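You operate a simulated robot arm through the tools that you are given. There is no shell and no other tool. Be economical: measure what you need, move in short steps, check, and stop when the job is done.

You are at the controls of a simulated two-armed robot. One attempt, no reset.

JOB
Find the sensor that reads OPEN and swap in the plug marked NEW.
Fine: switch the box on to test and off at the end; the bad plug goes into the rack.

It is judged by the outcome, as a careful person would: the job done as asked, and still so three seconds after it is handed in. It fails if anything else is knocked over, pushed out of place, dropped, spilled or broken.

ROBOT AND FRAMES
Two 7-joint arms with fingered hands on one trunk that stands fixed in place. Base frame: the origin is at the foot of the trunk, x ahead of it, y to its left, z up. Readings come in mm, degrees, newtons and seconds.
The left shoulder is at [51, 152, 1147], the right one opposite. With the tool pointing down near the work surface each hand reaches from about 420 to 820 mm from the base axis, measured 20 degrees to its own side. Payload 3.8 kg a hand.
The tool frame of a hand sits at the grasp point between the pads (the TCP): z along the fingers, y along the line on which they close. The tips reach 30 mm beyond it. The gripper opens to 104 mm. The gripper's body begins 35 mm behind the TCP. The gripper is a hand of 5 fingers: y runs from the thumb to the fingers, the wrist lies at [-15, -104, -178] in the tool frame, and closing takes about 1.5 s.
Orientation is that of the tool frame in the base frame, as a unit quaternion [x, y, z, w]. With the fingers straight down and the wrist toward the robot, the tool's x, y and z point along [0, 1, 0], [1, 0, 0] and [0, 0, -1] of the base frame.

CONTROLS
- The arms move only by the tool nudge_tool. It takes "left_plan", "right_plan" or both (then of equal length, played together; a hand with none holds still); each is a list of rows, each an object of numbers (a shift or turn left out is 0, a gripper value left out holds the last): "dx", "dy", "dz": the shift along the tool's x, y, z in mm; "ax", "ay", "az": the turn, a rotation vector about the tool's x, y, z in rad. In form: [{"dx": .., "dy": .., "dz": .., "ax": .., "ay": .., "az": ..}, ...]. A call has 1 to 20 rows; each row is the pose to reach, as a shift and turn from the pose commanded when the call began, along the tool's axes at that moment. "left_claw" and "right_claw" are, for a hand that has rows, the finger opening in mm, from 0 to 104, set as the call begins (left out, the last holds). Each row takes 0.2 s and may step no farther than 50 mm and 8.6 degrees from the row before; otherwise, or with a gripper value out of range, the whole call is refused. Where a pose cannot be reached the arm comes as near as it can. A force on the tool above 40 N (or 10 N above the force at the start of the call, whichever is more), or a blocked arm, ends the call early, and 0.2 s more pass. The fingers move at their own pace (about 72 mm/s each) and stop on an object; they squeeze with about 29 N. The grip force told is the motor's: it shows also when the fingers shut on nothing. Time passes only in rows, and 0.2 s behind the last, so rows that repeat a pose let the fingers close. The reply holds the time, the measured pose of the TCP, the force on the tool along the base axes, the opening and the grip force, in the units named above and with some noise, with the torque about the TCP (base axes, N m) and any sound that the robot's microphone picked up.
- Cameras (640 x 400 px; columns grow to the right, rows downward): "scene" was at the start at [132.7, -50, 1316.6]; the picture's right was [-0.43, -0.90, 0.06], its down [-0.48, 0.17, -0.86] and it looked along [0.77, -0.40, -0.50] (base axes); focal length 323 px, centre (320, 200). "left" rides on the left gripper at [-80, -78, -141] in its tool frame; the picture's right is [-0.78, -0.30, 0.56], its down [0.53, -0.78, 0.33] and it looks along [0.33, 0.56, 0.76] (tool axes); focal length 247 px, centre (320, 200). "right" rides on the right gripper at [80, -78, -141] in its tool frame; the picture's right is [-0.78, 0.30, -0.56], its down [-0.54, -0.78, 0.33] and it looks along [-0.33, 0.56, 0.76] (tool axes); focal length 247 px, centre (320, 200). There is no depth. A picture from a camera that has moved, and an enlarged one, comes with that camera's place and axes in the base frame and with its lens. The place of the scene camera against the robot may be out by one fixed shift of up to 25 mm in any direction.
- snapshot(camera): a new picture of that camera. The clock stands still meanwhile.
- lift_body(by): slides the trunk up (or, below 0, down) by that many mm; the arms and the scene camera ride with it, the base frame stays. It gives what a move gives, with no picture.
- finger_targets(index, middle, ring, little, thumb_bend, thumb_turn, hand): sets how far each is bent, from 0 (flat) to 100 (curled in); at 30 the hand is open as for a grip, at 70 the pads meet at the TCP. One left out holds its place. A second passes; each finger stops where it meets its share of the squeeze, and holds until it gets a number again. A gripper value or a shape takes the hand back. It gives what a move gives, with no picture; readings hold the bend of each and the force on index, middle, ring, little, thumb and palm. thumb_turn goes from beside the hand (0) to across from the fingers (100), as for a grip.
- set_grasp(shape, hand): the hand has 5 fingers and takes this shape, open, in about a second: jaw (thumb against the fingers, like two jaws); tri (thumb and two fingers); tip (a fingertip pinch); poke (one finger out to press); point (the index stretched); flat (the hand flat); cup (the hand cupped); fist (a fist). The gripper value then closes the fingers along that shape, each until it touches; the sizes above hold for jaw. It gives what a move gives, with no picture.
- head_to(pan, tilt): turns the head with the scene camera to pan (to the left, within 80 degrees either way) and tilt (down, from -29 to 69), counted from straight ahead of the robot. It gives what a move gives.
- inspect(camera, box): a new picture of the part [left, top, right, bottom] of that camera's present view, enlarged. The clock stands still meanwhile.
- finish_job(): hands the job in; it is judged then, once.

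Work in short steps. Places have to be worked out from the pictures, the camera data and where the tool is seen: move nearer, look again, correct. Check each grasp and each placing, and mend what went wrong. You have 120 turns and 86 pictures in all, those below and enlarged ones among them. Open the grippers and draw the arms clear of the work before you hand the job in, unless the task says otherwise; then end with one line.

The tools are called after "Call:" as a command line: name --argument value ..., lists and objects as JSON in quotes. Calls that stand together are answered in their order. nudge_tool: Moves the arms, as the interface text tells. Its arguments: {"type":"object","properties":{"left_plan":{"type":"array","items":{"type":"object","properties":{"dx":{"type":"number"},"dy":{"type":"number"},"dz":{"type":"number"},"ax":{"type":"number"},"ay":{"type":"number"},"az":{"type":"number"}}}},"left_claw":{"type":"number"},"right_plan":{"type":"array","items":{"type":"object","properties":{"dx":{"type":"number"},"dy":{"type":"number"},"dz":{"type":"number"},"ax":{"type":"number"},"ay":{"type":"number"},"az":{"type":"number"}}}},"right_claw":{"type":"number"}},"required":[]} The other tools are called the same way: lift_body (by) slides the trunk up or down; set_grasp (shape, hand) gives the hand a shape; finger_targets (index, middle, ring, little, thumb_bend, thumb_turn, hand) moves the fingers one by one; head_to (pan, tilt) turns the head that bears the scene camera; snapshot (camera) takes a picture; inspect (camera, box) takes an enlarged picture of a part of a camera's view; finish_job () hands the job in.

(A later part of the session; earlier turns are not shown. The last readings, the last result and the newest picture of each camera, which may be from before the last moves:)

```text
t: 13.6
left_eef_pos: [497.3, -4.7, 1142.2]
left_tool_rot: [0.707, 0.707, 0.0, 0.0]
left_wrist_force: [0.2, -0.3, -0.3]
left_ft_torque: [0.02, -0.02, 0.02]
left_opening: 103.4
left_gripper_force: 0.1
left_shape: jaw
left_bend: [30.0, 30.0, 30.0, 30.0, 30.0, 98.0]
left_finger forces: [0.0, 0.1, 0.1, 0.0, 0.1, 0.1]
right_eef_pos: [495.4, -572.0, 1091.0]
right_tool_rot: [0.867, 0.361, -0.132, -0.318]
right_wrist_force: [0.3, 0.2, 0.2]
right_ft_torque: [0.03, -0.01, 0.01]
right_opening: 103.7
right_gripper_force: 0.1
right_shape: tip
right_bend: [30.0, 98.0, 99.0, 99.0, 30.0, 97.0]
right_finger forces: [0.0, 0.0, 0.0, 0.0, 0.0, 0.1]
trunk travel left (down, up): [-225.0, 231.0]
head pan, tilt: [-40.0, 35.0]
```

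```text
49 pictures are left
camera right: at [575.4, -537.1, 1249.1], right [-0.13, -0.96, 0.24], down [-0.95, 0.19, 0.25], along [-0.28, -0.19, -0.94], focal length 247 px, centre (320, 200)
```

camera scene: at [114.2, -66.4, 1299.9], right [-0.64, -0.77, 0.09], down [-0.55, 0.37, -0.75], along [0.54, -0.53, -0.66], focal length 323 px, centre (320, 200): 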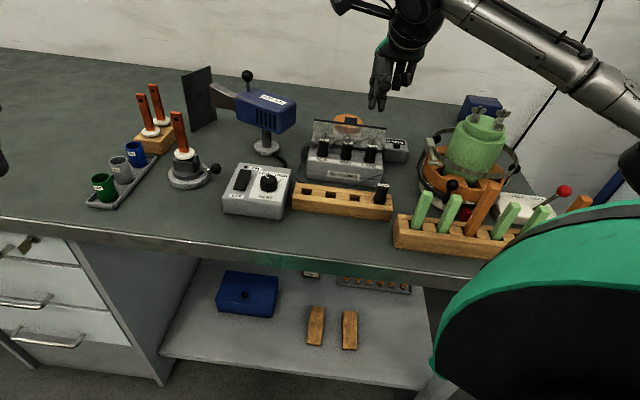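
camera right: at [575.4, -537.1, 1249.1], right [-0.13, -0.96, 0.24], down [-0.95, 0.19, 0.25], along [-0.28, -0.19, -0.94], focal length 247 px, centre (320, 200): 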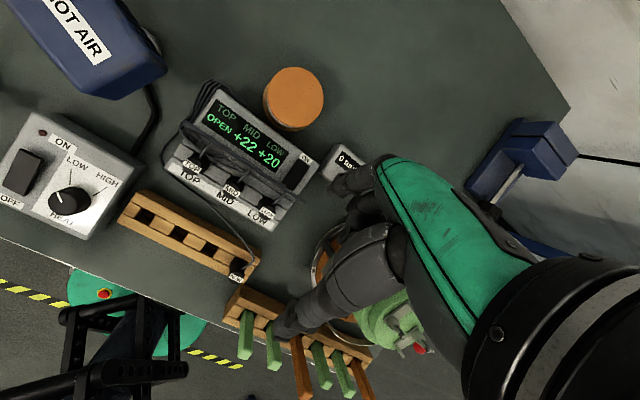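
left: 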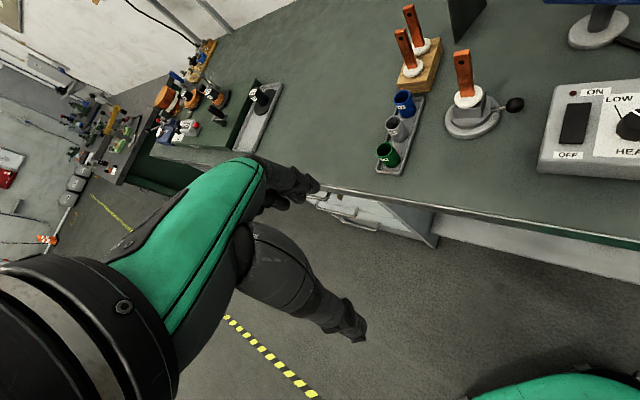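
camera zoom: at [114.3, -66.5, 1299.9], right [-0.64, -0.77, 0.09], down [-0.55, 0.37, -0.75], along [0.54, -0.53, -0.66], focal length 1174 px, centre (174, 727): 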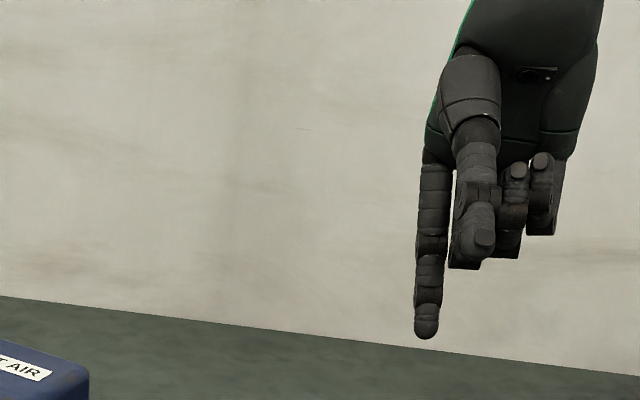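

The tip shape leaves index and thumb open with the other fingers curled on the tool −x side. Closing along the plug row with the curled fingers toward the front is the best fit, so I untilt the hand and bring it high above the TOP plug, then test the extra yaw.

Call:
nudge_tool --right_plan '[{"dx": 24, "dy": -5, "dz": 7, "ax": -0.14}, {"dx": 48, "dy": -10, "dz": 14, "ax": -0.28}, {"dx": 73, "dy": -15, "dz": 21, "ax": -0.42}, {"dx": 97, "dy": -20, "dz": 28, "ax": -0.56}, {"dx": 121, "dy": -25, "dz": 35, "ax": -0.7}]'

Call:
nudge_tool --right_plan '[{"az": 0.14}, {"az": 0.28}, {"az": 0.42}, {"az": 0.56}, {"az": 0.7}, {"az": 0.84}, {"az": 0.98}, {"az": 1.12}, {"az": 1.26}, {"az": 1.4}, {"az": 1.54}, {"az": 1.57}]'

Call:
snapshot --camera "right"

Call:
snapshot --camera "scene"

```text
t: 14.8
left_eef_pos: [496.5, -4.8, 1141.0]
left_tool_rot: [0.708, 0.707, -0.001, -0.001]
left_wrist_force: [0.1, 0.5, -0.2]
left_ft_torque: [-0.01, 0.01, -0.05]
left_opening: 103.8
left_gripper_force: 0.1
left_shape: jaw
left_bend: [30.0, 30.0, 30.0, 30.0, 30.0, 98.0]
left_finger forces: [0.0, 0.1, 0.0, 0.1, 0.0, 0.1]
right_eef_pos: [553.5, -455.8, 1081.8]
right_tool_rot: [0.923, 0.385, 0.001, 0.002]
right_wrist_force: [1.1, 0.2, -0.5]
right_ft_torque: [-0.01, 0.0, 0.01]
right_opening: 103.9
right_gripper_force: 0.0
right_shape: tip
right_bend: [30.0, 98.0, 99.0, 99.0, 30.0, 97.0]
right_finger forces: [0.0, 0.0, 0.1, 0.0, 0.0, 0.1]
trunk travel left (down, up): [-225.0, 231.0]
head pan, tilt: [-40.0, 35.0]
```

```text
t: 17.4
left_eef_pos: [498.1, -5.1, 1142.4]
left_tool_rot: [0.708, 0.707, 0.0, 0.0]
left_wrist_force: [0.4, 0.5, 0.7]
left_ft_torque: [0.0, 0.02, 0.02]
left_opening: 103.8
left_gripper_force: 0.1
left_shape: jaw
left_bend: [30.0, 30.0, 30.0, 30.0, 30.0, 98.0]
left_finger forces: [0.1, 0.1, 0.0, 0.0, 0.1, 0.0]
right_eef_pos: [551.9, -455.9, 1081.7]
right_tool_rot: [0.925, -0.381, 0.001, 0.0]
right_wrist_force: [-0.4, -0.5, 0.3]
right_ft_torque: [0.0, 0.0, 0.01]
right_opening: 103.7
right_gripper_force: 0.1
right_shape: tip
right_bend: [30.0, 98.0, 99.0, 99.0, 30.0, 97.0]
right_finger forces: [0.1, 0.0, 0.0, 0.0, 0.0, 0.1]
trunk travel left (down, up): [-225.0, 231.0]
head pan, tilt: [-40.0, 35.0]
```

```text
48 pictures are left
camera right: at [664.0, -456.5, 1222.6], right [-0.76, 0.34, 0.55], down [0.17, 0.93, -0.33], along [-0.63, -0.16, -0.76], focal length 247 px, centre (320, 200)
```

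right: 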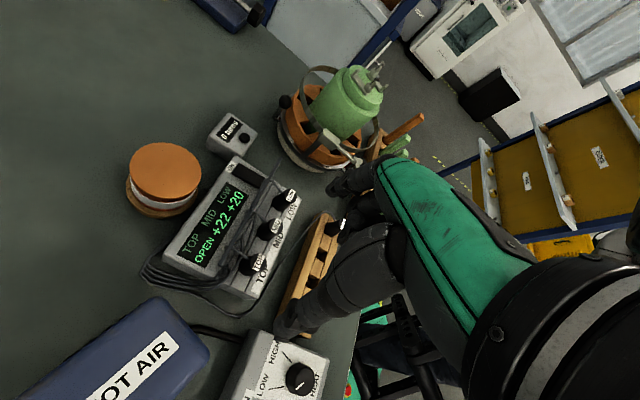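

```text
47 pictures are left
camera scene: at [114.3, -66.4, 1299.9], right [-0.64, -0.77, 0.09], down [-0.55, 0.37, -0.75], along [0.54, -0.53, -0.66], focal length 323 px, centre (320, 200)
```

scene: 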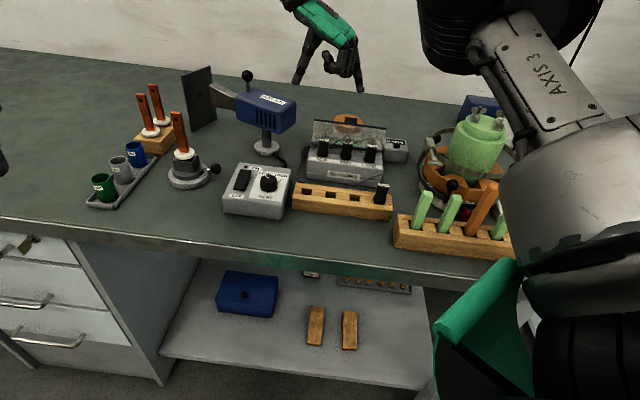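

The yaw was reached, and this view is free of the flap. I zoom on the plugs to refine their positions.

Call:
inspect --camera "right" --box '[220, 170, 360, 310]'

```text
2.86 times, centred on (290, 240) of right
camera zoom: at [664.0, -456.5, 1222.6], right [-0.76, 0.34, 0.55], down [0.17, 0.93, -0.33], along [-0.63, -0.16, -0.76], focal length 706 px, centre (406, 86)
```

zoom: 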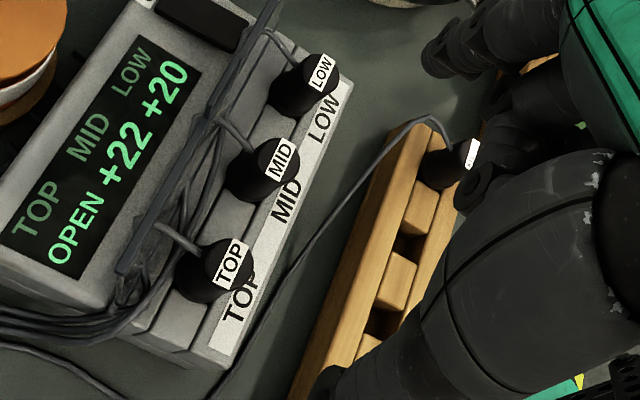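

TOP's axis is at about (551,-457), neck top ≈948. I narrow the opening to 34 mm so the index fits between TOP and MID, and look at the fingertips.

Call:
nudge_tool --right_plan '[{"dz": 0}, {"dz": 20}, {"dz": 40}, {"dz": 40}]' --right_claw 34

Call:
snapshot --camera "right"

Call:
inspect --camera "scene" --box '[270, 40, 410, 190]'

```text
t: 18.4
left_eef_pos: [496.3, -4.5, 1140.6]
left_tool_rot: [0.707, 0.707, 0.001, 0.0]
left_wrist_force: [0.2, -0.1, 0.4]
left_ft_torque: [-0.01, 0.0, 0.03]
left_opening: 103.6
left_gripper_force: 0.0
left_shape: jaw
left_bend: [30.0, 30.0, 30.0, 30.0, 30.0, 98.0]
left_finger forces: [0.1, 0.1, 0.0, 0.0, 0.1, 0.0]
right_eef_pos: [552.9, -457.8, 1041.1]
right_tool_rot: [0.925, -0.381, 0.0, 0.001]
right_wrist_force: [-0.5, 0.1, 0.7]
right_ft_torque: [-0.02, -0.01, 0.0]
right_opening: 34.6
right_gripper_force: 0.0
right_shape: tip
right_bend: [73.0, 98.0, 99.0, 99.0, 73.0, 100.0]
right_finger forces: [0.0, 0.0, 0.1, 0.0, 0.0, 0.0]
trunk travel left (down, up): [-225.0, 231.0]
head pan, tilt: [-40.0, 35.0]
```

```text
45 pictures are left
camera right: at [664.1, -457.2, 1182.2], right [-0.76, 0.34, 0.56], down [0.17, 0.93, -0.33], along [-0.63, -0.16, -0.76], focal length 247 px, centre (320, 200)
```

right: 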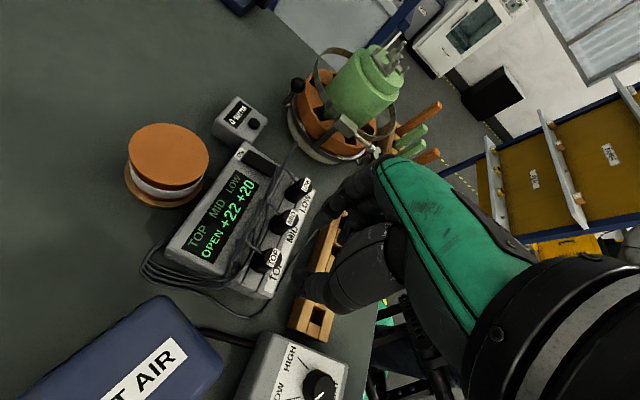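

```text
2.67 times, centred on (340, 115) of scene
camera zoom: at [114.1, -66.0, 1300.0], right [-0.64, -0.77, 0.09], down [-0.55, 0.37, -0.75], along [0.54, -0.53, -0.66], focal length 861 px, centre (267, 427)
```

zoom: 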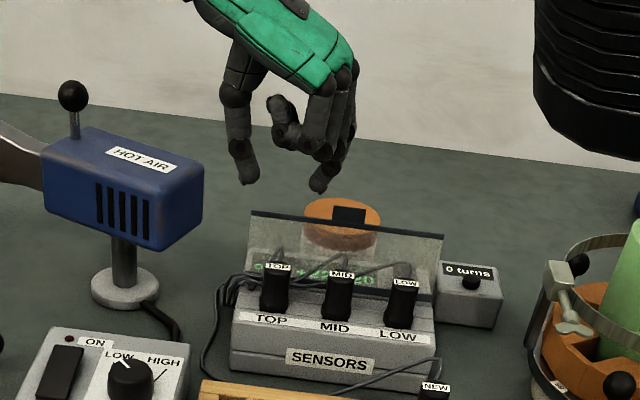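

The tips look to be about 12 mm toward tool +x from the TCP. I zoom on the fingertips in the wrist camera to confirm.

Call:
inspect --camera "right" --box '[240, 160, 400, 320]'

```text
2.50 times, centred on (320, 240) of right
camera zoom: at [664.1, -457.2, 1182.2], right [-0.76, 0.34, 0.56], down [0.17, 0.93, -0.33], along [-0.63, -0.16, -0.76], focal length 617 px, centre (320, 100)
```

zoom: 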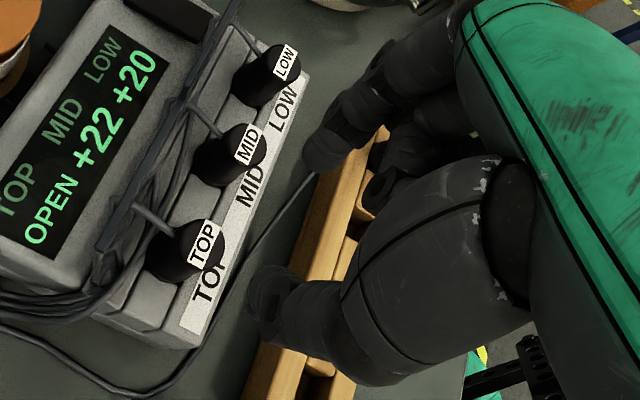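

Tip midpoint is at tool (≈0, 1, 28), and the plug axis ≈(553,-457) is directly under the TCP. I descend to z≈985 and check alignment from both cameras.

Call:
nudge_tool --right_plan '[{"dz": 20}, {"dz": 40}, {"dz": 54}, {"dz": 54}]'

Call:
inspect --camera "right" --box '[220, 160, 380, 320]'

Call:
inspect --camera "scene" --box '[290, 90, 400, 190]'

```text
t: 19.4
left_eef_pos: [497.8, -6.0, 1141.7]
left_tool_rot: [0.707, 0.707, 0.0, -0.001]
left_wrist_force: [-0.3, -0.3, -0.8]
left_ft_torque: [-0.03, 0.0, 0.0]
left_opening: 103.8
left_gripper_force: 0.0
left_shape: jaw
left_bend: [30.0, 30.0, 30.0, 30.0, 30.0, 98.0]
left_finger forces: [0.0, 0.1, 0.0, 0.0, 0.0, 0.0]
right_eef_pos: [552.1, -456.8, 987.7]
right_tool_rot: [0.925, -0.381, 0.001, 0.0]
right_wrist_force: [-0.5, -0.3, -0.1]
right_ft_torque: [0.0, 0.01, -0.01]
right_opening: 34.6
right_gripper_force: 0.1
right_shape: tip
right_bend: [73.0, 98.0, 99.0, 99.0, 73.0, 100.0]
right_finger forces: [0.1, 0.1, 0.0, 0.0, 0.0, 0.1]
trunk travel left (down, up): [-225.0, 231.0]
head pan, tilt: [-40.0, 35.0]
```

```text
2.50 times, centred on (300, 240) of right
camera zoom: at [663.9, -457.3, 1128.6], right [-0.76, 0.34, 0.56], down [0.17, 0.93, -0.33], along [-0.63, -0.16, -0.76], focal length 617 px, centre (370, 100)
```

zoom: 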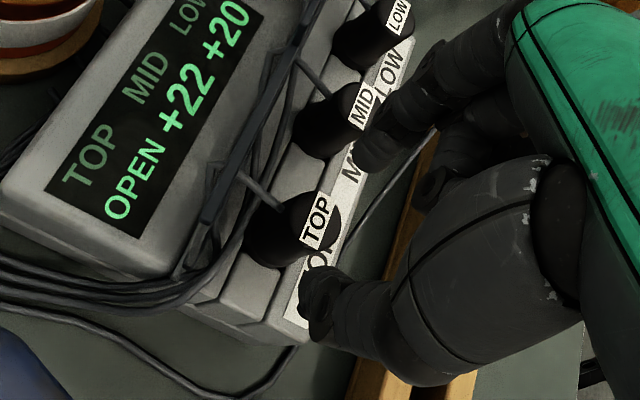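

```text
4.00 times, centred on (345, 140) of scene
camera zoom: at [114.3, -66.3, 1299.9], right [-0.64, -0.77, 0.09], down [-0.55, 0.37, -0.75], along [0.54, -0.53, -0.66], focal length 1291 px, centre (220, 440)
```

zoom: 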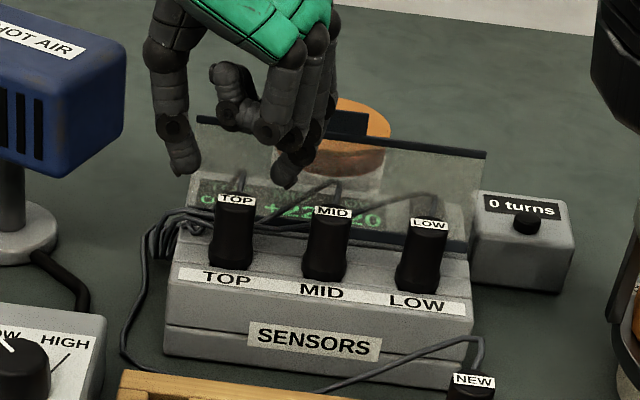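

Comparing at equal height, the plug seems 3–6 mm toward +x and ~3 mm toward +y of the tips. I correct by that and go down 14 mm more, then recheck.

Call:
nudge_tool --right_plan '[{"dx": 3, "dy": 3, "dz": 7}, {"dx": 3, "dy": 3, "dz": 14}, {"dx": 3, "dy": 3, "dz": 14}]'

Call:
inspect --camera "right" --box '[240, 180, 360, 300]'

Call:
inspect --camera "scene" --box '[300, 110, 380, 180]'

```text
t: 20.2
left_eef_pos: [497.0, -3.8, 1141.7]
left_tool_rot: [0.707, 0.707, 0.0, 0.0]
left_wrist_force: [-0.2, -0.2, 0.1]
left_ft_torque: [0.02, -0.02, 0.0]
left_opening: 103.6
left_gripper_force: 0.2
left_shape: jaw
left_bend: [30.0, 30.0, 30.0, 30.0, 30.0, 98.0]
left_finger forces: [0.1, 0.0, 0.0, 0.1, 0.1, 0.0]
right_eef_pos: [553.4, -462.0, 973.8]
right_tool_rot: [0.925, -0.38, 0.0, 0.0]
right_wrist_force: [0.6, 0.4, 0.1]
right_ft_torque: [0.0, -0.03, -0.03]
right_opening: 34.6
right_gripper_force: 0.0
right_shape: tip
right_bend: [73.0, 98.0, 99.0, 99.0, 73.0, 100.0]
right_finger forces: [0.0, 0.0, 0.1, 0.0, 0.1, 0.0]
trunk travel left (down, up): [-225.0, 231.0]
head pan, tilt: [-40.0, 35.0]
```

```text
3.33 times, centred on (300, 240) of right
camera zoom: at [663.9, -461.7, 1114.0], right [-0.76, 0.34, 0.56], down [0.17, 0.93, -0.33], along [-0.63, -0.16, -0.76], focal length 823 px, centre (387, 67)
```

zoom: 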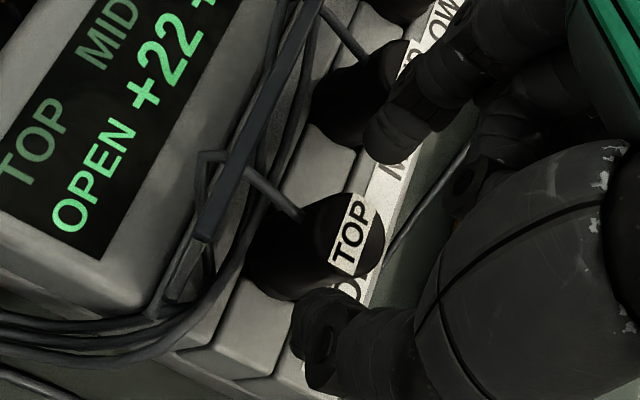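

```text
5.71 times, centred on (340, 145) of scene
camera zoom: at [114.3, -66.2, 1299.9], right [-0.64, -0.77, 0.09], down [-0.55, 0.37, -0.75], along [0.54, -0.53, -0.66], focal length 1845 px, centre (206, 514)
```

zoom: 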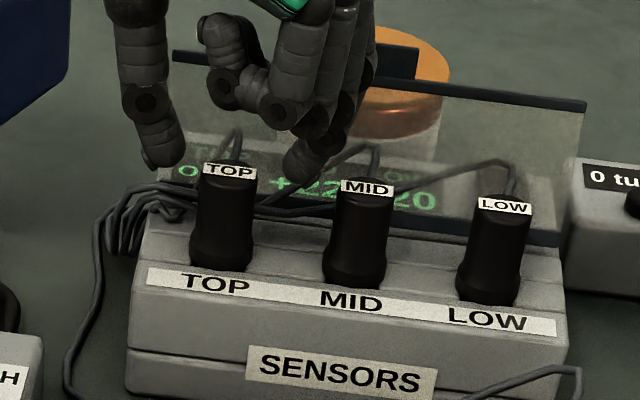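

Alignment looks good in both views: the tips straddle the TOP plug. I narrow to 28 mm to keep the index clear of MID and descend 16 mm, then the rest.

Call:
nudge_tool --right_plan '[{"dy": -1}, {"dy": -1, "dz": 6}, {"dy": -1, "dz": 13}, {"dy": -1, "dz": 20}, {"dy": -1, "dz": 26}, {"dy": -1, "dz": 29}]' --right_claw 28

Call:
inspect --camera "right" --box '[240, 170, 360, 290]'

Call:
inspect --camera "scene" --box '[300, 110, 380, 180]'

```text
t: 21.6
left_eef_pos: [496.5, -5.1, 1141.1]
left_tool_rot: [0.707, 0.708, -0.001, 0.0]
left_wrist_force: [0.1, 0.1, 0.2]
left_ft_torque: [0.02, 0.01, 0.02]
left_opening: 103.7
left_gripper_force: 0.1
left_shape: jaw
left_bend: [30.0, 30.0, 30.0, 30.0, 30.0, 98.0]
left_finger forces: [0.1, 0.1, 0.0, 0.0, 0.0, 0.1]
right_eef_pos: [552.3, -460.3, 945.1]
right_tool_rot: [0.925, -0.381, 0.001, 0.001]
right_wrist_force: [-0.8, -0.5, 0.3]
right_ft_torque: [-0.03, -0.02, -0.02]
right_opening: 28.6
right_gripper_force: 0.0
right_shape: tip
right_bend: [73.0, 98.0, 99.0, 99.0, 74.0, 100.0]
right_finger forces: [0.0, 0.0, 0.1, 0.0, 0.1, 0.0]
trunk travel left (down, up): [-225.0, 231.0]
head pan, tilt: [-40.0, 35.0]
```

```text
3.33 times, centred on (300, 230) of right
camera zoom: at [665.0, -460.1, 1084.6], right [-0.76, 0.34, 0.56], down [0.17, 0.93, -0.33], along [-0.63, -0.16, -0.76], focal length 823 px, centre (387, 100)
```

zoom: 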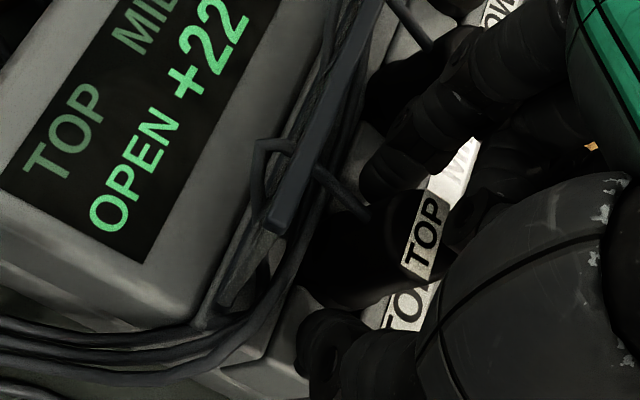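

```text
5.71 times, centred on (340, 145) of scene
camera zoom: at [114.4, -66.4, 1299.9], right [-0.64, -0.77, 0.09], down [-0.55, 0.37, -0.75], along [0.54, -0.53, -0.66], focal length 1845 px, centre (206, 514)
```

zoom: 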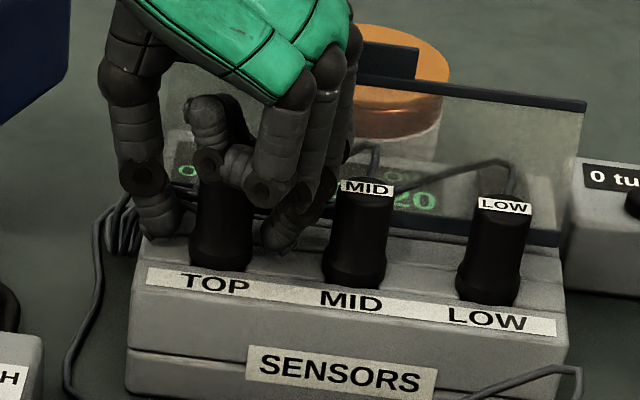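

The tips straddle TOP with no contact. I close the pinch.

Call:
nudge_tool --right_plan '[{"dz": 0}, {"dz": 0}, {"dz": 0}, {"dz": 0}, {"dz": 0}, {"dz": 0}, {"dz": 0}]' --right_claw 0

Call:
inspect --camera "scene" --box '[300, 110, 380, 180]'

```text
t: 23.2
left_eef_pos: [496.6, -5.9, 1141.8]
left_tool_rot: [0.707, 0.708, -0.001, 0.0]
left_wrist_force: [0.2, 0.4, 0.9]
left_ft_torque: [-0.01, -0.01, 0.0]
left_opening: 103.9
left_gripper_force: 0.1
left_shape: jaw
left_bend: [30.0, 30.0, 30.0, 30.0, 30.0, 98.0]
left_finger forces: [0.1, 0.0, 0.1, 0.1, 0.0, 0.0]
right_eef_pos: [553.0, -459.3, 943.8]
right_tool_rot: [0.925, -0.38, 0.001, 0.0]
right_wrist_force: [0.4, 0.8, 0.1]
right_ft_torque: [0.02, 0.0, -0.02]
right_opening: 16.9
right_gripper_force: 29.3
right_shape: tip
right_bend: [72.0, 100.0, 100.0, 100.0, 74.0, 100.0]
right_finger forces: [25.4, 0.0, 0.0, 0.1, 25.6, 0.0]
trunk travel left (down, up): [-225.0, 231.0]
head pan, tilt: [-40.0, 35.0]
```

```text
5.71 times, centred on (340, 145) of scene
camera zoom: at [114.4, -66.4, 1299.9], right [-0.64, -0.77, 0.09], down [-0.55, 0.37, -0.75], along [0.54, -0.53, -0.66], focal length 1845 px, centre (206, 514)
```

zoom: 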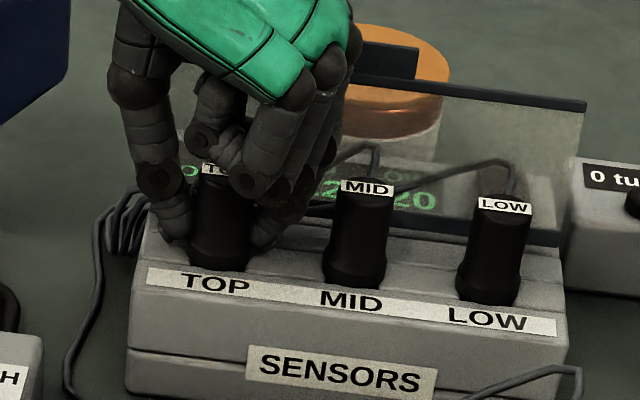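

The plug is held (16.9 mm, 25 N per finger). I pull straight up.

Call:
nudge_tool --right_plan '[{"dz": -4}, {"dz": -9}, {"dz": -15}, {"dz": -25}, {"dz": -40}, {"dz": -60}, {"dz": -80}, {"dz": -80}]'

Call:
inspect --camera "scene" --box '[280, 60, 400, 180]'

Call:
snapshot --camera "right"

```text
t: 25.0
left_eef_pos: [497.6, -5.6, 1141.8]
left_tool_rot: [0.707, 0.707, 0.0, -0.001]
left_wrist_force: [-0.3, 0.0, -0.2]
left_ft_torque: [0.03, 0.01, 0.01]
left_opening: 103.6
left_gripper_force: 0.1
left_shape: jaw
left_bend: [30.0, 30.0, 30.0, 30.0, 30.0, 98.0]
left_finger forces: [0.0, 0.0, 0.1, 0.0, 0.0, 0.0]
right_eef_pos: [553.2, -460.2, 1024.4]
right_tool_rot: [0.925, -0.381, 0.001, 0.0]
right_wrist_force: [-0.1, 0.5, -1.1]
right_ft_torque: [-0.01, 0.01, -0.01]
right_opening: 17.2
right_gripper_force: 28.8
right_shape: tip
right_bend: [72.0, 100.0, 100.0, 100.0, 74.0, 100.0]
right_finger forces: [25.6, 0.0, 0.1, 0.0, 25.6, 0.1]
trunk travel left (down, up): [-225.0, 231.0]
head pan, tilt: [-40.0, 35.0]
```

```text
3.33 times, centred on (340, 120) of scene
camera zoom: at [114.6, -66.6, 1299.8], right [-0.64, -0.77, 0.09], down [-0.55, 0.37, -0.75], along [0.54, -0.53, -0.66], focal length 1076 px, centre (253, 467)
```

zoom: 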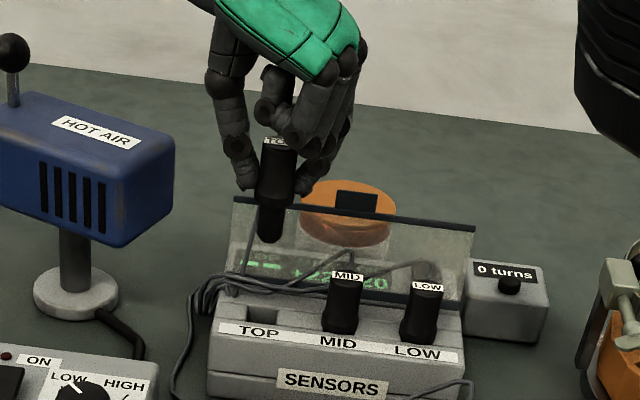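

```text
34 pictures are left
camera right: at [665.8, -461.1, 1165.1], right [-0.76, 0.34, 0.56], down [0.17, 0.93, -0.33], along [-0.63, -0.16, -0.76], focal length 247 px, centre (320, 200)
```

right: 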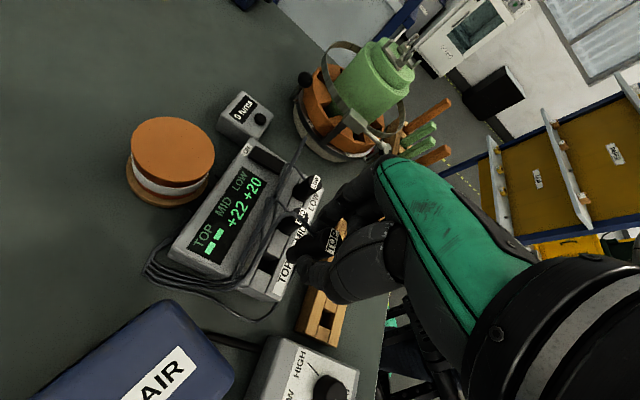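

TOP is out and its display field shows "--". The rack's second hole should be near (460,-401); I move forward over the rack at this height and look.

Call:
nudge_tool --right_plan '[{"dx": -30, "dy": 0, "dz": -6}, {"dx": -60, "dy": 8, "dz": -10}, {"dx": -85, "dy": 16, "dz": -16}, {"dx": -107, "dy": 24, "dz": -16}, {"dx": -107, "dy": 24, "dz": -16}]'

Call:
snapshot --camera "right"

Call:
snapshot --camera "scene"

```text
t: 26.2
left_eef_pos: [498.3, -6.3, 1142.4]
left_tool_rot: [0.707, 0.708, -0.001, -0.001]
left_wrist_force: [0.2, 0.5, 0.9]
left_ft_torque: [0.0, 0.03, -0.02]
left_opening: 103.7
left_gripper_force: 0.1
left_shape: jaw
left_bend: [30.0, 30.0, 30.0, 30.0, 30.0, 98.0]
left_finger forces: [0.1, 0.1, 0.1, 0.0, 0.0, 0.1]
right_eef_pos: [460.3, -401.7, 1038.4]
right_tool_rot: [0.925, -0.381, -0.001, 0.0]
right_wrist_force: [0.1, -1.1, -0.1]
right_ft_torque: [-0.01, 0.02, 0.02]
right_opening: 16.9
right_gripper_force: 29.0
right_shape: tip
right_bend: [72.0, 100.0, 100.0, 100.0, 74.0, 100.0]
right_finger forces: [25.5, 0.0, 0.0, 0.0, 25.6, 0.0]
trunk travel left (down, up): [-225.0, 231.0]
head pan, tilt: [-40.0, 35.0]
```

```text
33 pictures are left
camera right: at [572.6, -401.4, 1179.8], right [-0.76, 0.34, 0.56], down [0.17, 0.93, -0.33], along [-0.63, -0.16, -0.76], focal length 247 px, centre (320, 200)
```

right: 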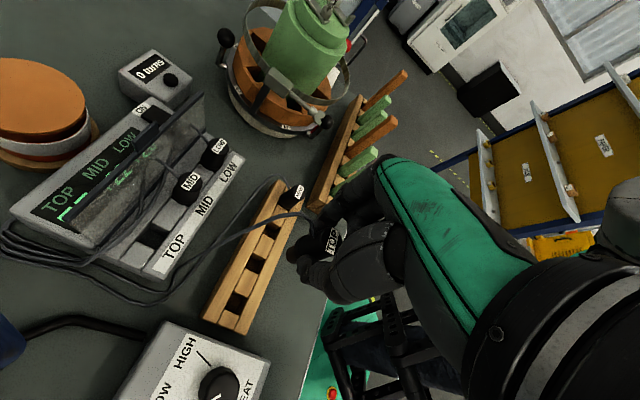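

```text
32 pictures are left
camera scene: at [114.8, -66.5, 1299.8], right [-0.64, -0.77, 0.09], down [-0.55, 0.37, -0.75], along [0.54, -0.53, -0.66], focal length 323 px, centre (320, 200)
```

scene: 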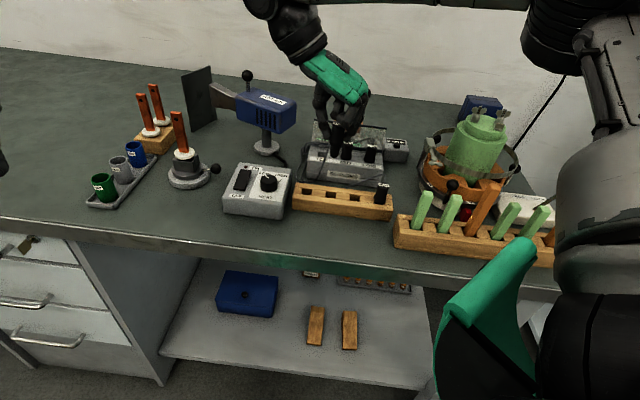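

I zoom into the rack holes and the held plug.

Call:
inspect --camera "right" --box '[190, 160, 350, 340]'

Call:
inspect --camera "scene" --box '[280, 90, 410, 220]'

```text
2.22 times, centred on (270, 250) of right
camera zoom: at [572.6, -401.4, 1179.8], right [-0.76, 0.34, 0.56], down [0.17, 0.93, -0.33], along [-0.63, -0.16, -0.76], focal length 549 px, centre (431, 89)
```

zoom: 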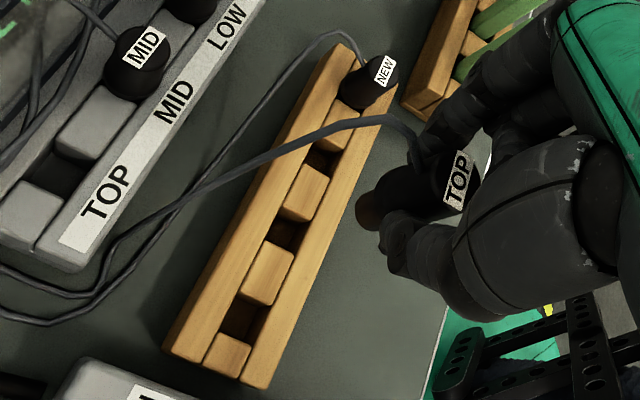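

```text
3.08 times, centred on (345, 155) of scene
camera zoom: at [114.8, -66.5, 1299.8], right [-0.64, -0.77, 0.09], down [-0.55, 0.37, -0.75], along [0.54, -0.53, -0.66], focal length 993 px, centre (243, 338)
```

zoom: 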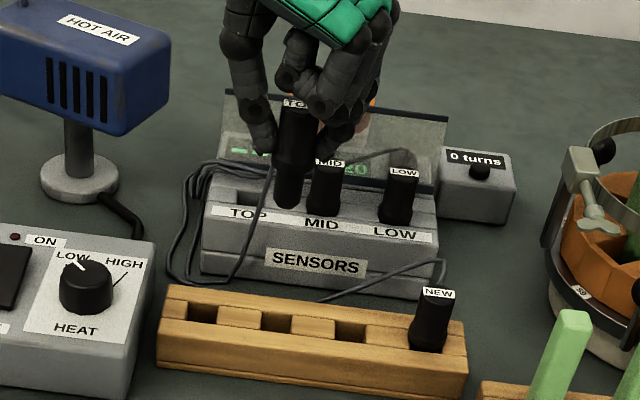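

The plug's lower end is ≈55 mm below the TCP; hole 2 works out near (456,-403) with rack top z≈875–889. I align over it and descend 70 mm.

Call:
nudge_tool --right_plan '[{"dx": -1, "dy": 3, "dz": 20}, {"dx": -2, "dy": 5, "dz": 40}, {"dx": -2, "dy": 5, "dz": 60}, {"dx": -2, "dy": 5, "dz": 70}, {"dx": -2, "dy": 5, "dz": 70}]'

Call:
inspect --camera "right" --box '[200, 150, 360, 330]'

Call:
inspect --camera "scene" --box '[280, 110, 410, 230]'

```text
t: 27.4
left_eef_pos: [497.2, -5.4, 1142.3]
left_tool_rot: [0.707, 0.707, 0.0, 0.0]
left_wrist_force: [0.4, 0.2, -0.2]
left_ft_torque: [0.0, -0.02, -0.03]
left_opening: 103.5
left_gripper_force: 0.0
left_shape: jaw
left_bend: [30.0, 30.0, 30.0, 30.0, 30.0, 98.0]
left_finger forces: [0.0, 0.1, 0.0, 0.1, 0.0, 0.0]
right_eef_pos: [453.2, -402.7, 969.0]
right_tool_rot: [0.925, -0.381, 0.001, 0.0]
right_wrist_force: [0.3, -1.2, -0.4]
right_ft_torque: [0.01, -0.02, 0.0]
right_opening: 17.1
right_gripper_force: 29.2
right_shape: tip
right_bend: [72.0, 100.0, 100.0, 100.0, 74.0, 100.0]
right_finger forces: [25.5, 0.0, 0.1, 0.1, 25.6, 0.1]
trunk travel left (down, up): [-225.0, 231.0]
head pan, tilt: [-40.0, 35.0]
```

```text
2.22 times, centred on (280, 240) of right
camera zoom: at [566.1, -404.0, 1110.4], right [-0.76, 0.34, 0.56], down [0.17, 0.93, -0.33], along [-0.63, -0.16, -0.76], focal length 549 px, centre (409, 111)
```

zoom: 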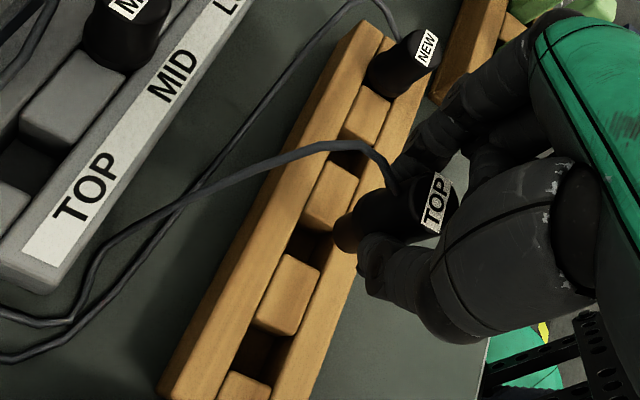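

```text
3.33 times, centred on (345, 170) of scene
camera zoom: at [114.3, -66.3, 1299.9], right [-0.64, -0.77, 0.09], down [-0.55, 0.37, -0.75], along [0.54, -0.53, -0.66], focal length 1076 px, centre (237, 300)
```

zoom: 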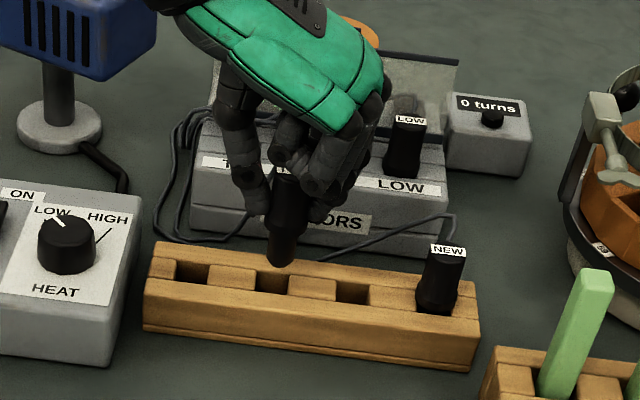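

Combining both views, the plug must shift about 6.5 mm to the rear (+x) and 5 mm left (−y), with ~17 mm still to go to the rack top. I shift and recheck.

Call:
nudge_tool --right_plan '[{"dx": 6.5, "dy": -5, "dz": 0}, {"dx": 6.5, "dy": -5, "dz": 8}, {"dx": 6.5, "dy": -5, "dz": 8}]'

Call:
inspect --camera "right" --box '[240, 180, 340, 300]'

Call:
inspect --camera "scene" --box '[310, 150, 390, 220]'

```text
t: 28.2
left_eef_pos: [497.3, -6.1, 1141.6]
left_tool_rot: [0.707, 0.707, 0.0, 0.0]
left_wrist_force: [-0.4, 0.3, -0.4]
left_ft_torque: [-0.01, 0.0, -0.01]
left_opening: 103.6
left_gripper_force: 0.1
left_shape: jaw
left_bend: [30.0, 30.0, 30.0, 30.0, 30.0, 98.0]
left_finger forces: [0.0, 0.1, 0.1, 0.0, 0.0, 0.0]
right_eef_pos: [463.8, -406.0, 962.4]
right_tool_rot: [0.925, -0.38, 0.0, 0.0]
right_wrist_force: [-0.1, 0.4, 0.4]
right_ft_torque: [-0.02, -0.04, 0.02]
right_opening: 16.9
right_gripper_force: 29.0
right_shape: tip
right_bend: [72.0, 100.0, 100.0, 100.0, 74.0, 100.0]
right_finger forces: [25.5, 0.0, 0.1, 0.1, 25.7, 0.0]
trunk travel left (down, up): [-225.0, 231.0]
head pan, tilt: [-40.0, 35.0]
```

```text
3.33 times, centred on (290, 240) of right
camera zoom: at [575.2, -406.1, 1102.4], right [-0.76, 0.34, 0.56], down [0.17, 0.93, -0.33], along [-0.63, -0.16, -0.76], focal length 823 px, centre (420, 67)
```

zoom: 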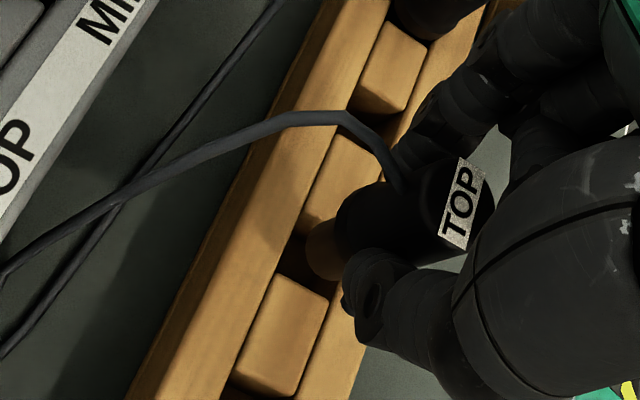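

```text
5.71 times, centred on (350, 185) of scene
camera zoom: at [114.2, -66.3, 1299.9], right [-0.64, -0.77, 0.09], down [-0.55, 0.37, -0.75], along [0.54, -0.53, -0.66], focal length 1845 px, centre (149, 286)
```

zoom: 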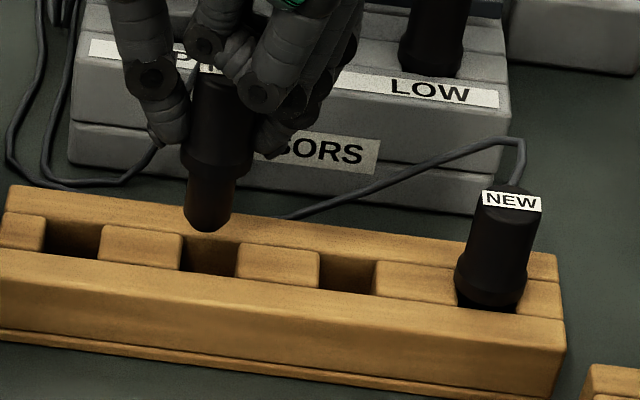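

Best fit now: shift 2.4 mm toward the front, with about 12 mm to the rack top. I go down 10 mm and recheck closely.

Call:
nudge_tool --right_plan '[{"dx": -2.4, "dz": 4}, {"dx": -2.4, "dz": 10}, {"dx": -2.4, "dz": 10}]'

Call:
inspect --camera "right" --box '[250, 190, 330, 280]'

Call:
inspect --camera "scene" --box '[310, 160, 370, 210]'

```text
t: 29.0
left_eef_pos: [496.3, -5.2, 1141.7]
left_tool_rot: [0.707, 0.707, 0.0, 0.0]
left_wrist_force: [0.3, -0.8, -0.3]
left_ft_torque: [-0.02, -0.03, 0.01]
left_opening: 103.6
left_gripper_force: 0.0
left_shape: jaw
left_bend: [30.0, 30.0, 30.0, 30.0, 30.0, 98.0]
left_finger forces: [0.1, 0.0, 0.0, 0.0, 0.0, 0.0]
right_eef_pos: [462.5, -404.6, 952.1]
right_tool_rot: [0.925, -0.381, 0.001, 0.0]
right_wrist_force: [-0.8, 0.0, 0.1]
right_ft_torque: [0.03, -0.01, 0.02]
right_opening: 17.2
right_gripper_force: 29.3
right_shape: tip
right_bend: [72.0, 100.0, 100.0, 100.0, 74.0, 100.0]
right_finger forces: [25.5, 0.0, 0.1, 0.0, 25.5, 0.0]
trunk travel left (down, up): [-225.0, 231.0]
head pan, tilt: [-40.0, 35.0]
```

```text
4.44 times, centred on (290, 235) of right
camera zoom: at [573.7, -404.3, 1092.6], right [-0.76, 0.34, 0.56], down [0.17, 0.93, -0.33], along [-0.63, -0.16, -0.76], focal length 1098 px, centre (453, 44)
```

zoom: 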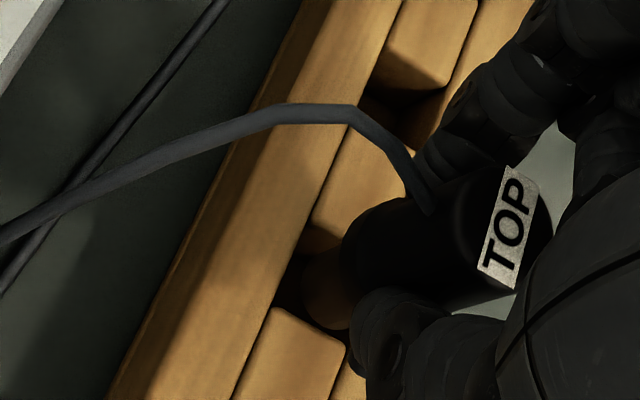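

```text
8.00 times, centred on (340, 185) of scene
camera zoom: at [114.3, -66.3, 1299.9], right [-0.64, -0.77, 0.09], down [-0.55, 0.37, -0.75], along [0.54, -0.53, -0.66], focal length 2583 px, centre (160, 320)
```

zoom: 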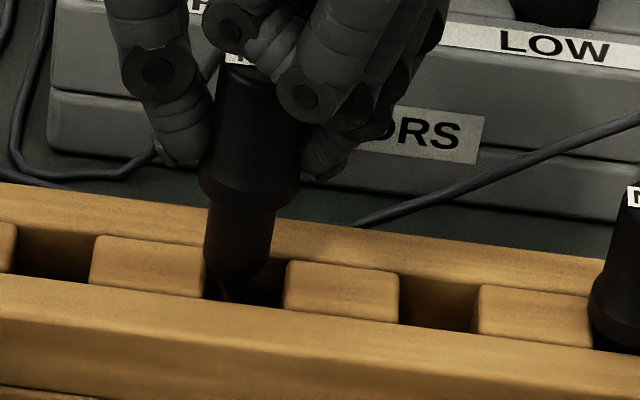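

The shaft tip is entering the slot region but rides near its left edge in the scene view; I shift 1.5 mm right and lower gently.

Call:
nudge_tool --right_plan '[{"dy": 1.5, "dz": 0}, {"dy": 1.5, "dz": 3}, {"dy": 1.5, "dz": 6}, {"dy": 1.5, "dz": 9}]'

Call:
inspect --camera "scene" --box '[310, 160, 370, 210]'

```text
t: 30.0
left_eef_pos: [496.5, -5.1, 1140.2]
left_tool_rot: [0.707, 0.707, 0.0, 0.0]
left_wrist_force: [0.1, 1.0, 0.2]
left_ft_torque: [0.01, -0.01, 0.02]
left_opening: 103.5
left_gripper_force: 0.0
left_shape: jaw
left_bend: [30.0, 30.0, 30.0, 30.0, 30.0, 98.0]
left_finger forces: [0.0, 0.1, 0.1, 0.1, 0.1, 0.1]
right_eef_pos: [460.5, -405.4, 942.9]
right_tool_rot: [0.925, -0.38, 0.001, 0.0]
right_wrist_force: [-0.6, -0.7, 1.2]
right_ft_torque: [-0.02, 0.0, -0.01]
right_opening: 17.0
right_gripper_force: 28.9
right_shape: tip
right_bend: [72.0, 100.0, 100.0, 100.0, 74.0, 100.0]
right_finger forces: [26.2, 0.0, 0.0, 0.0, 25.4, 0.0]
trunk travel left (down, up): [-225.0, 231.0]
head pan, tilt: [-40.0, 35.0]
```

```text
8.00 times, centred on (340, 185) of scene
camera zoom: at [114.2, -66.5, 1299.9], right [-0.64, -0.77, 0.09], down [-0.55, 0.37, -0.75], along [0.54, -0.53, -0.66], focal length 2583 px, centre (160, 320)
```

zoom: 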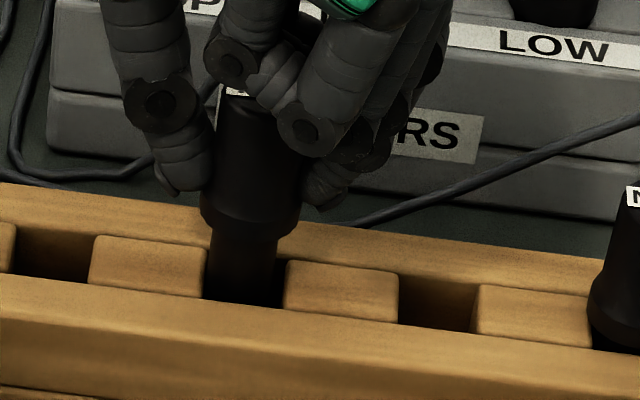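

The shaft is entering the slot with no load. I lower further until it seats.

Call:
nudge_tool --right_plan '[{"dz": 4}, {"dz": 8}, {"dz": 12}, {"dz": 15}, {"dz": 17}, {"dz": 19}]'

Call:
inspect --camera "scene" --box '[310, 150, 400, 210]'

```text
t: 31.4
left_eef_pos: [496.4, -5.4, 1142.7]
left_tool_rot: [0.707, 0.707, 0.0, 0.0]
left_wrist_force: [0.0, 1.0, 0.9]
left_ft_torque: [-0.02, 0.02, 0.02]
left_opening: 103.9
left_gripper_force: 0.1
left_shape: jaw
left_bend: [30.0, 30.0, 30.0, 30.0, 30.0, 98.0]
left_finger forces: [0.1, 0.1, 0.1, 0.0, 0.0, 0.0]
right_eef_pos: [460.3, -403.1, 925.8]
right_tool_rot: [0.925, -0.38, 0.002, 0.0]
right_wrist_force: [-0.7, -2.0, 6.3]
right_ft_torque: [-0.06, 0.05, 0.01]
right_opening: 17.5
right_gripper_force: 29.1
right_shape: tip
right_bend: [72.0, 100.0, 100.0, 100.0, 74.0, 100.0]
right_finger forces: [28.1, 0.0, 0.0, 0.1, 26.7, 0.0]
trunk travel left (down, up): [-225.0, 231.0]
head pan, tilt: [-40.0, 35.0]
```

```text
6.67 times, centred on (355, 180) of scene
camera zoom: at [113.2, -65.9, 1300.2], right [-0.64, -0.77, 0.09], down [-0.55, 0.37, -0.75], along [0.54, -0.53, -0.66], focal length 2152 px, centre (87, 333)
```

zoom: 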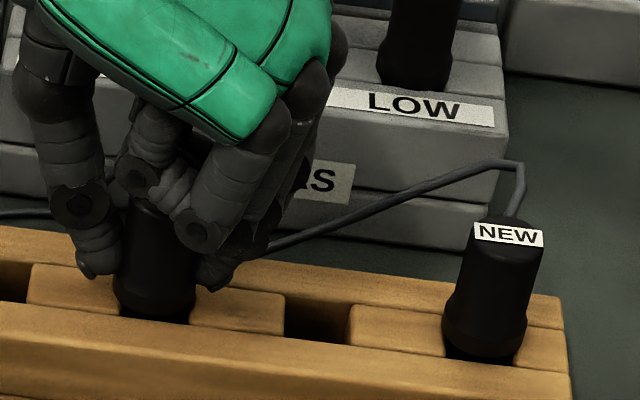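

The plug is seated to the same depth as NEW. I open to 34 mm and lift clear.

Call:
nudge_tool --right_plan '[{"dz": 0}, {"dz": 0}, {"dz": 0}, {"dz": 0}]' --right_claw 34

Call:
nudge_tool --right_plan '[{"dz": -10}, {"dz": -25}, {"dz": -50}, {"dz": -80}, {"dz": -110}]'

Call:
inspect --camera "right" --box '[170, 130, 350, 330]'

```text
t: 32.4
left_eef_pos: [497.4, -6.2, 1141.7]
left_tool_rot: [0.707, 0.707, -0.001, -0.001]
left_wrist_force: [0.1, 0.0, 0.5]
left_ft_torque: [0.02, 0.01, -0.01]
left_opening: 103.6
left_gripper_force: 0.1
left_shape: jaw
left_bend: [30.0, 30.0, 30.0, 30.0, 30.0, 98.0]
left_finger forces: [0.0, 0.1, 0.0, 0.0, 0.1, 0.0]
right_eef_pos: [460.9, -403.4, 924.2]
right_tool_rot: [0.925, -0.38, 0.001, 0.0]
right_wrist_force: [0.1, 0.0, -1.1]
right_ft_torque: [0.0, 0.0, -0.01]
right_opening: 33.8
right_gripper_force: 0.0
right_shape: tip
right_bend: [73.0, 98.0, 99.0, 99.0, 74.0, 100.0]
right_finger forces: [0.0, 0.0, 0.0, 0.0, 0.0, 0.0]
trunk travel left (down, up): [-225.0, 231.0]
head pan, tilt: [-40.0, 35.0]
```

```text
t: 33.6
left_eef_pos: [495.7, -4.0, 1143.0]
left_tool_rot: [0.707, 0.707, -0.001, 0.0]
left_wrist_force: [-0.6, -0.3, -0.8]
left_ft_torque: [0.0, -0.01, -0.01]
left_opening: 103.7
left_gripper_force: 0.1
left_shape: jaw
left_bend: [30.0, 30.0, 30.0, 30.0, 30.0, 98.0]
left_finger forces: [0.0, 0.0, 0.0, 0.0, 0.0, 0.0]
right_eef_pos: [460.7, -402.6, 1035.0]
right_tool_rot: [0.925, -0.38, 0.001, 0.0]
right_wrist_force: [-0.8, 0.3, -0.1]
right_ft_torque: [-0.02, -0.02, -0.01]
right_opening: 33.8
right_gripper_force: 0.1
right_shape: tip
right_bend: [73.0, 98.0, 99.0, 99.0, 74.0, 100.0]
right_finger forces: [0.1, 0.1, 0.1, 0.0, 0.1, 0.0]
trunk travel left (down, up): [-225.0, 231.0]
head pan, tilt: [-40.0, 35.0]
```

```text
2.00 times, centred on (260, 230) of right
camera zoom: at [572.5, -402.2, 1176.4], right [-0.76, 0.34, 0.56], down [0.17, 0.93, -0.33], along [-0.63, -0.16, -0.76], focal length 494 px, centre (440, 140)
```

zoom: 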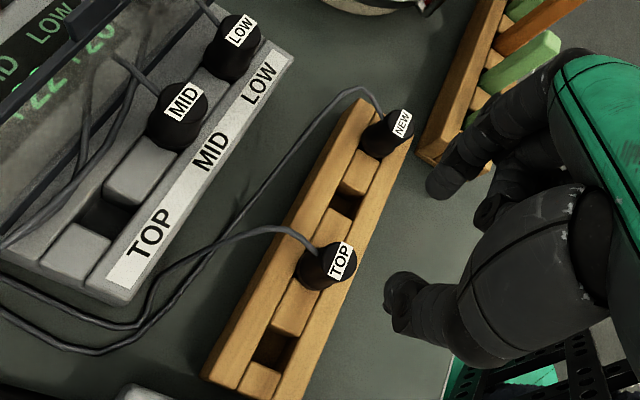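

TOP sits neatly in the rack. NEW is ≈95 mm along the rack at (393.6,-471); I move over it, lower to just above, and check both views, including clearance to the green sticks.

Call:
nudge_tool --right_plan '[{"dx": 0.5, "dy": 32}, {"dx": 0.5, "dy": 64}, {"dx": 0.5, "dy": 95}, {"dx": 0.5, "dy": 95, "dz": 30}, {"dx": 0.5, "dy": 95, "dz": 60}, {"dx": 0.5, "dy": 95, "dz": 74}, {"dx": 0.5, "dy": 95, "dz": 74}]'

Call:
inspect --camera "right" --box '[230, 140, 370, 300]'

Call:
inspect --camera "scene" --box '[310, 110, 450, 240]'

```text
t: 35.2
left_eef_pos: [497.1, -5.4, 1143.2]
left_tool_rot: [0.707, 0.707, 0.0, 0.0]
left_wrist_force: [0.4, 0.3, 0.1]
left_ft_torque: [-0.01, 0.01, -0.01]
left_opening: 103.5
left_gripper_force: 0.0
left_shape: jaw
left_bend: [30.0, 30.0, 30.0, 30.0, 30.0, 98.0]
left_finger forces: [0.0, 0.0, 0.0, 0.0, 0.0, 0.0]
right_eef_pos: [393.9, -472.8, 959.9]
right_tool_rot: [0.925, -0.38, 0.0, 0.0]
right_wrist_force: [-0.3, -0.2, -0.2]
right_ft_torque: [-0.02, 0.01, -0.02]
right_opening: 33.9
right_gripper_force: 0.2
right_shape: tip
right_bend: [73.0, 98.0, 99.0, 99.0, 74.0, 100.0]
right_finger forces: [0.0, 0.1, 0.0, 0.0, 0.1, 0.0]
right hand out of reach, approached as far as the arm can: row 3
trunk travel left (down, up): [-225.0, 231.0]
head pan, tilt: [-40.0, 35.0]
```

```text
2.50 times, centred on (300, 220) of right
camera zoom: at [504.6, -472.6, 1100.4], right [-0.76, 0.34, 0.56], down [0.17, 0.93, -0.33], along [-0.63, -0.16, -0.76], focal length 617 px, centre (370, 150)
```

zoom: 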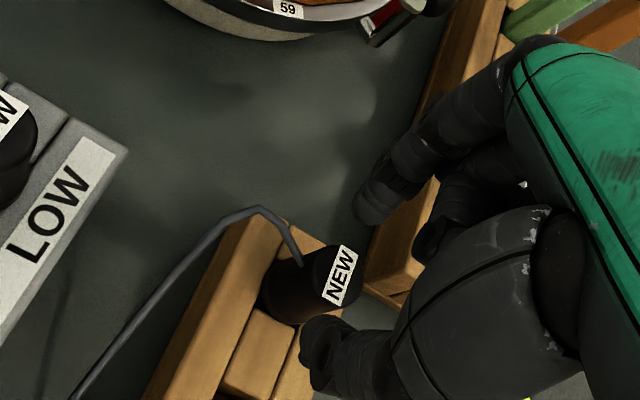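

```text
3.08 times, centred on (380, 175) of scene
camera zoom: at [114.1, -66.3, 1299.9], right [-0.64, -0.77, 0.09], down [-0.55, 0.37, -0.75], along [0.54, -0.53, -0.66], focal length 993 px, centre (135, 277)
```

zoom: 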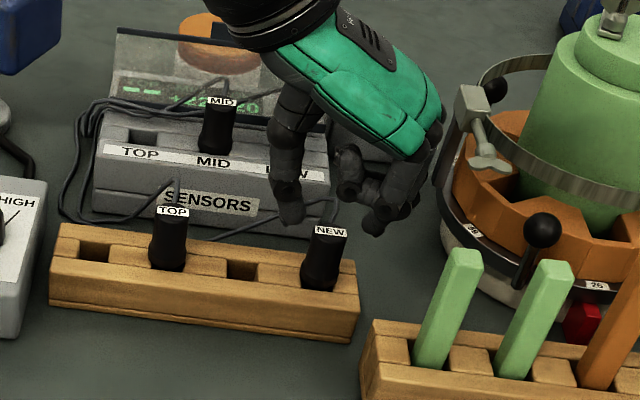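

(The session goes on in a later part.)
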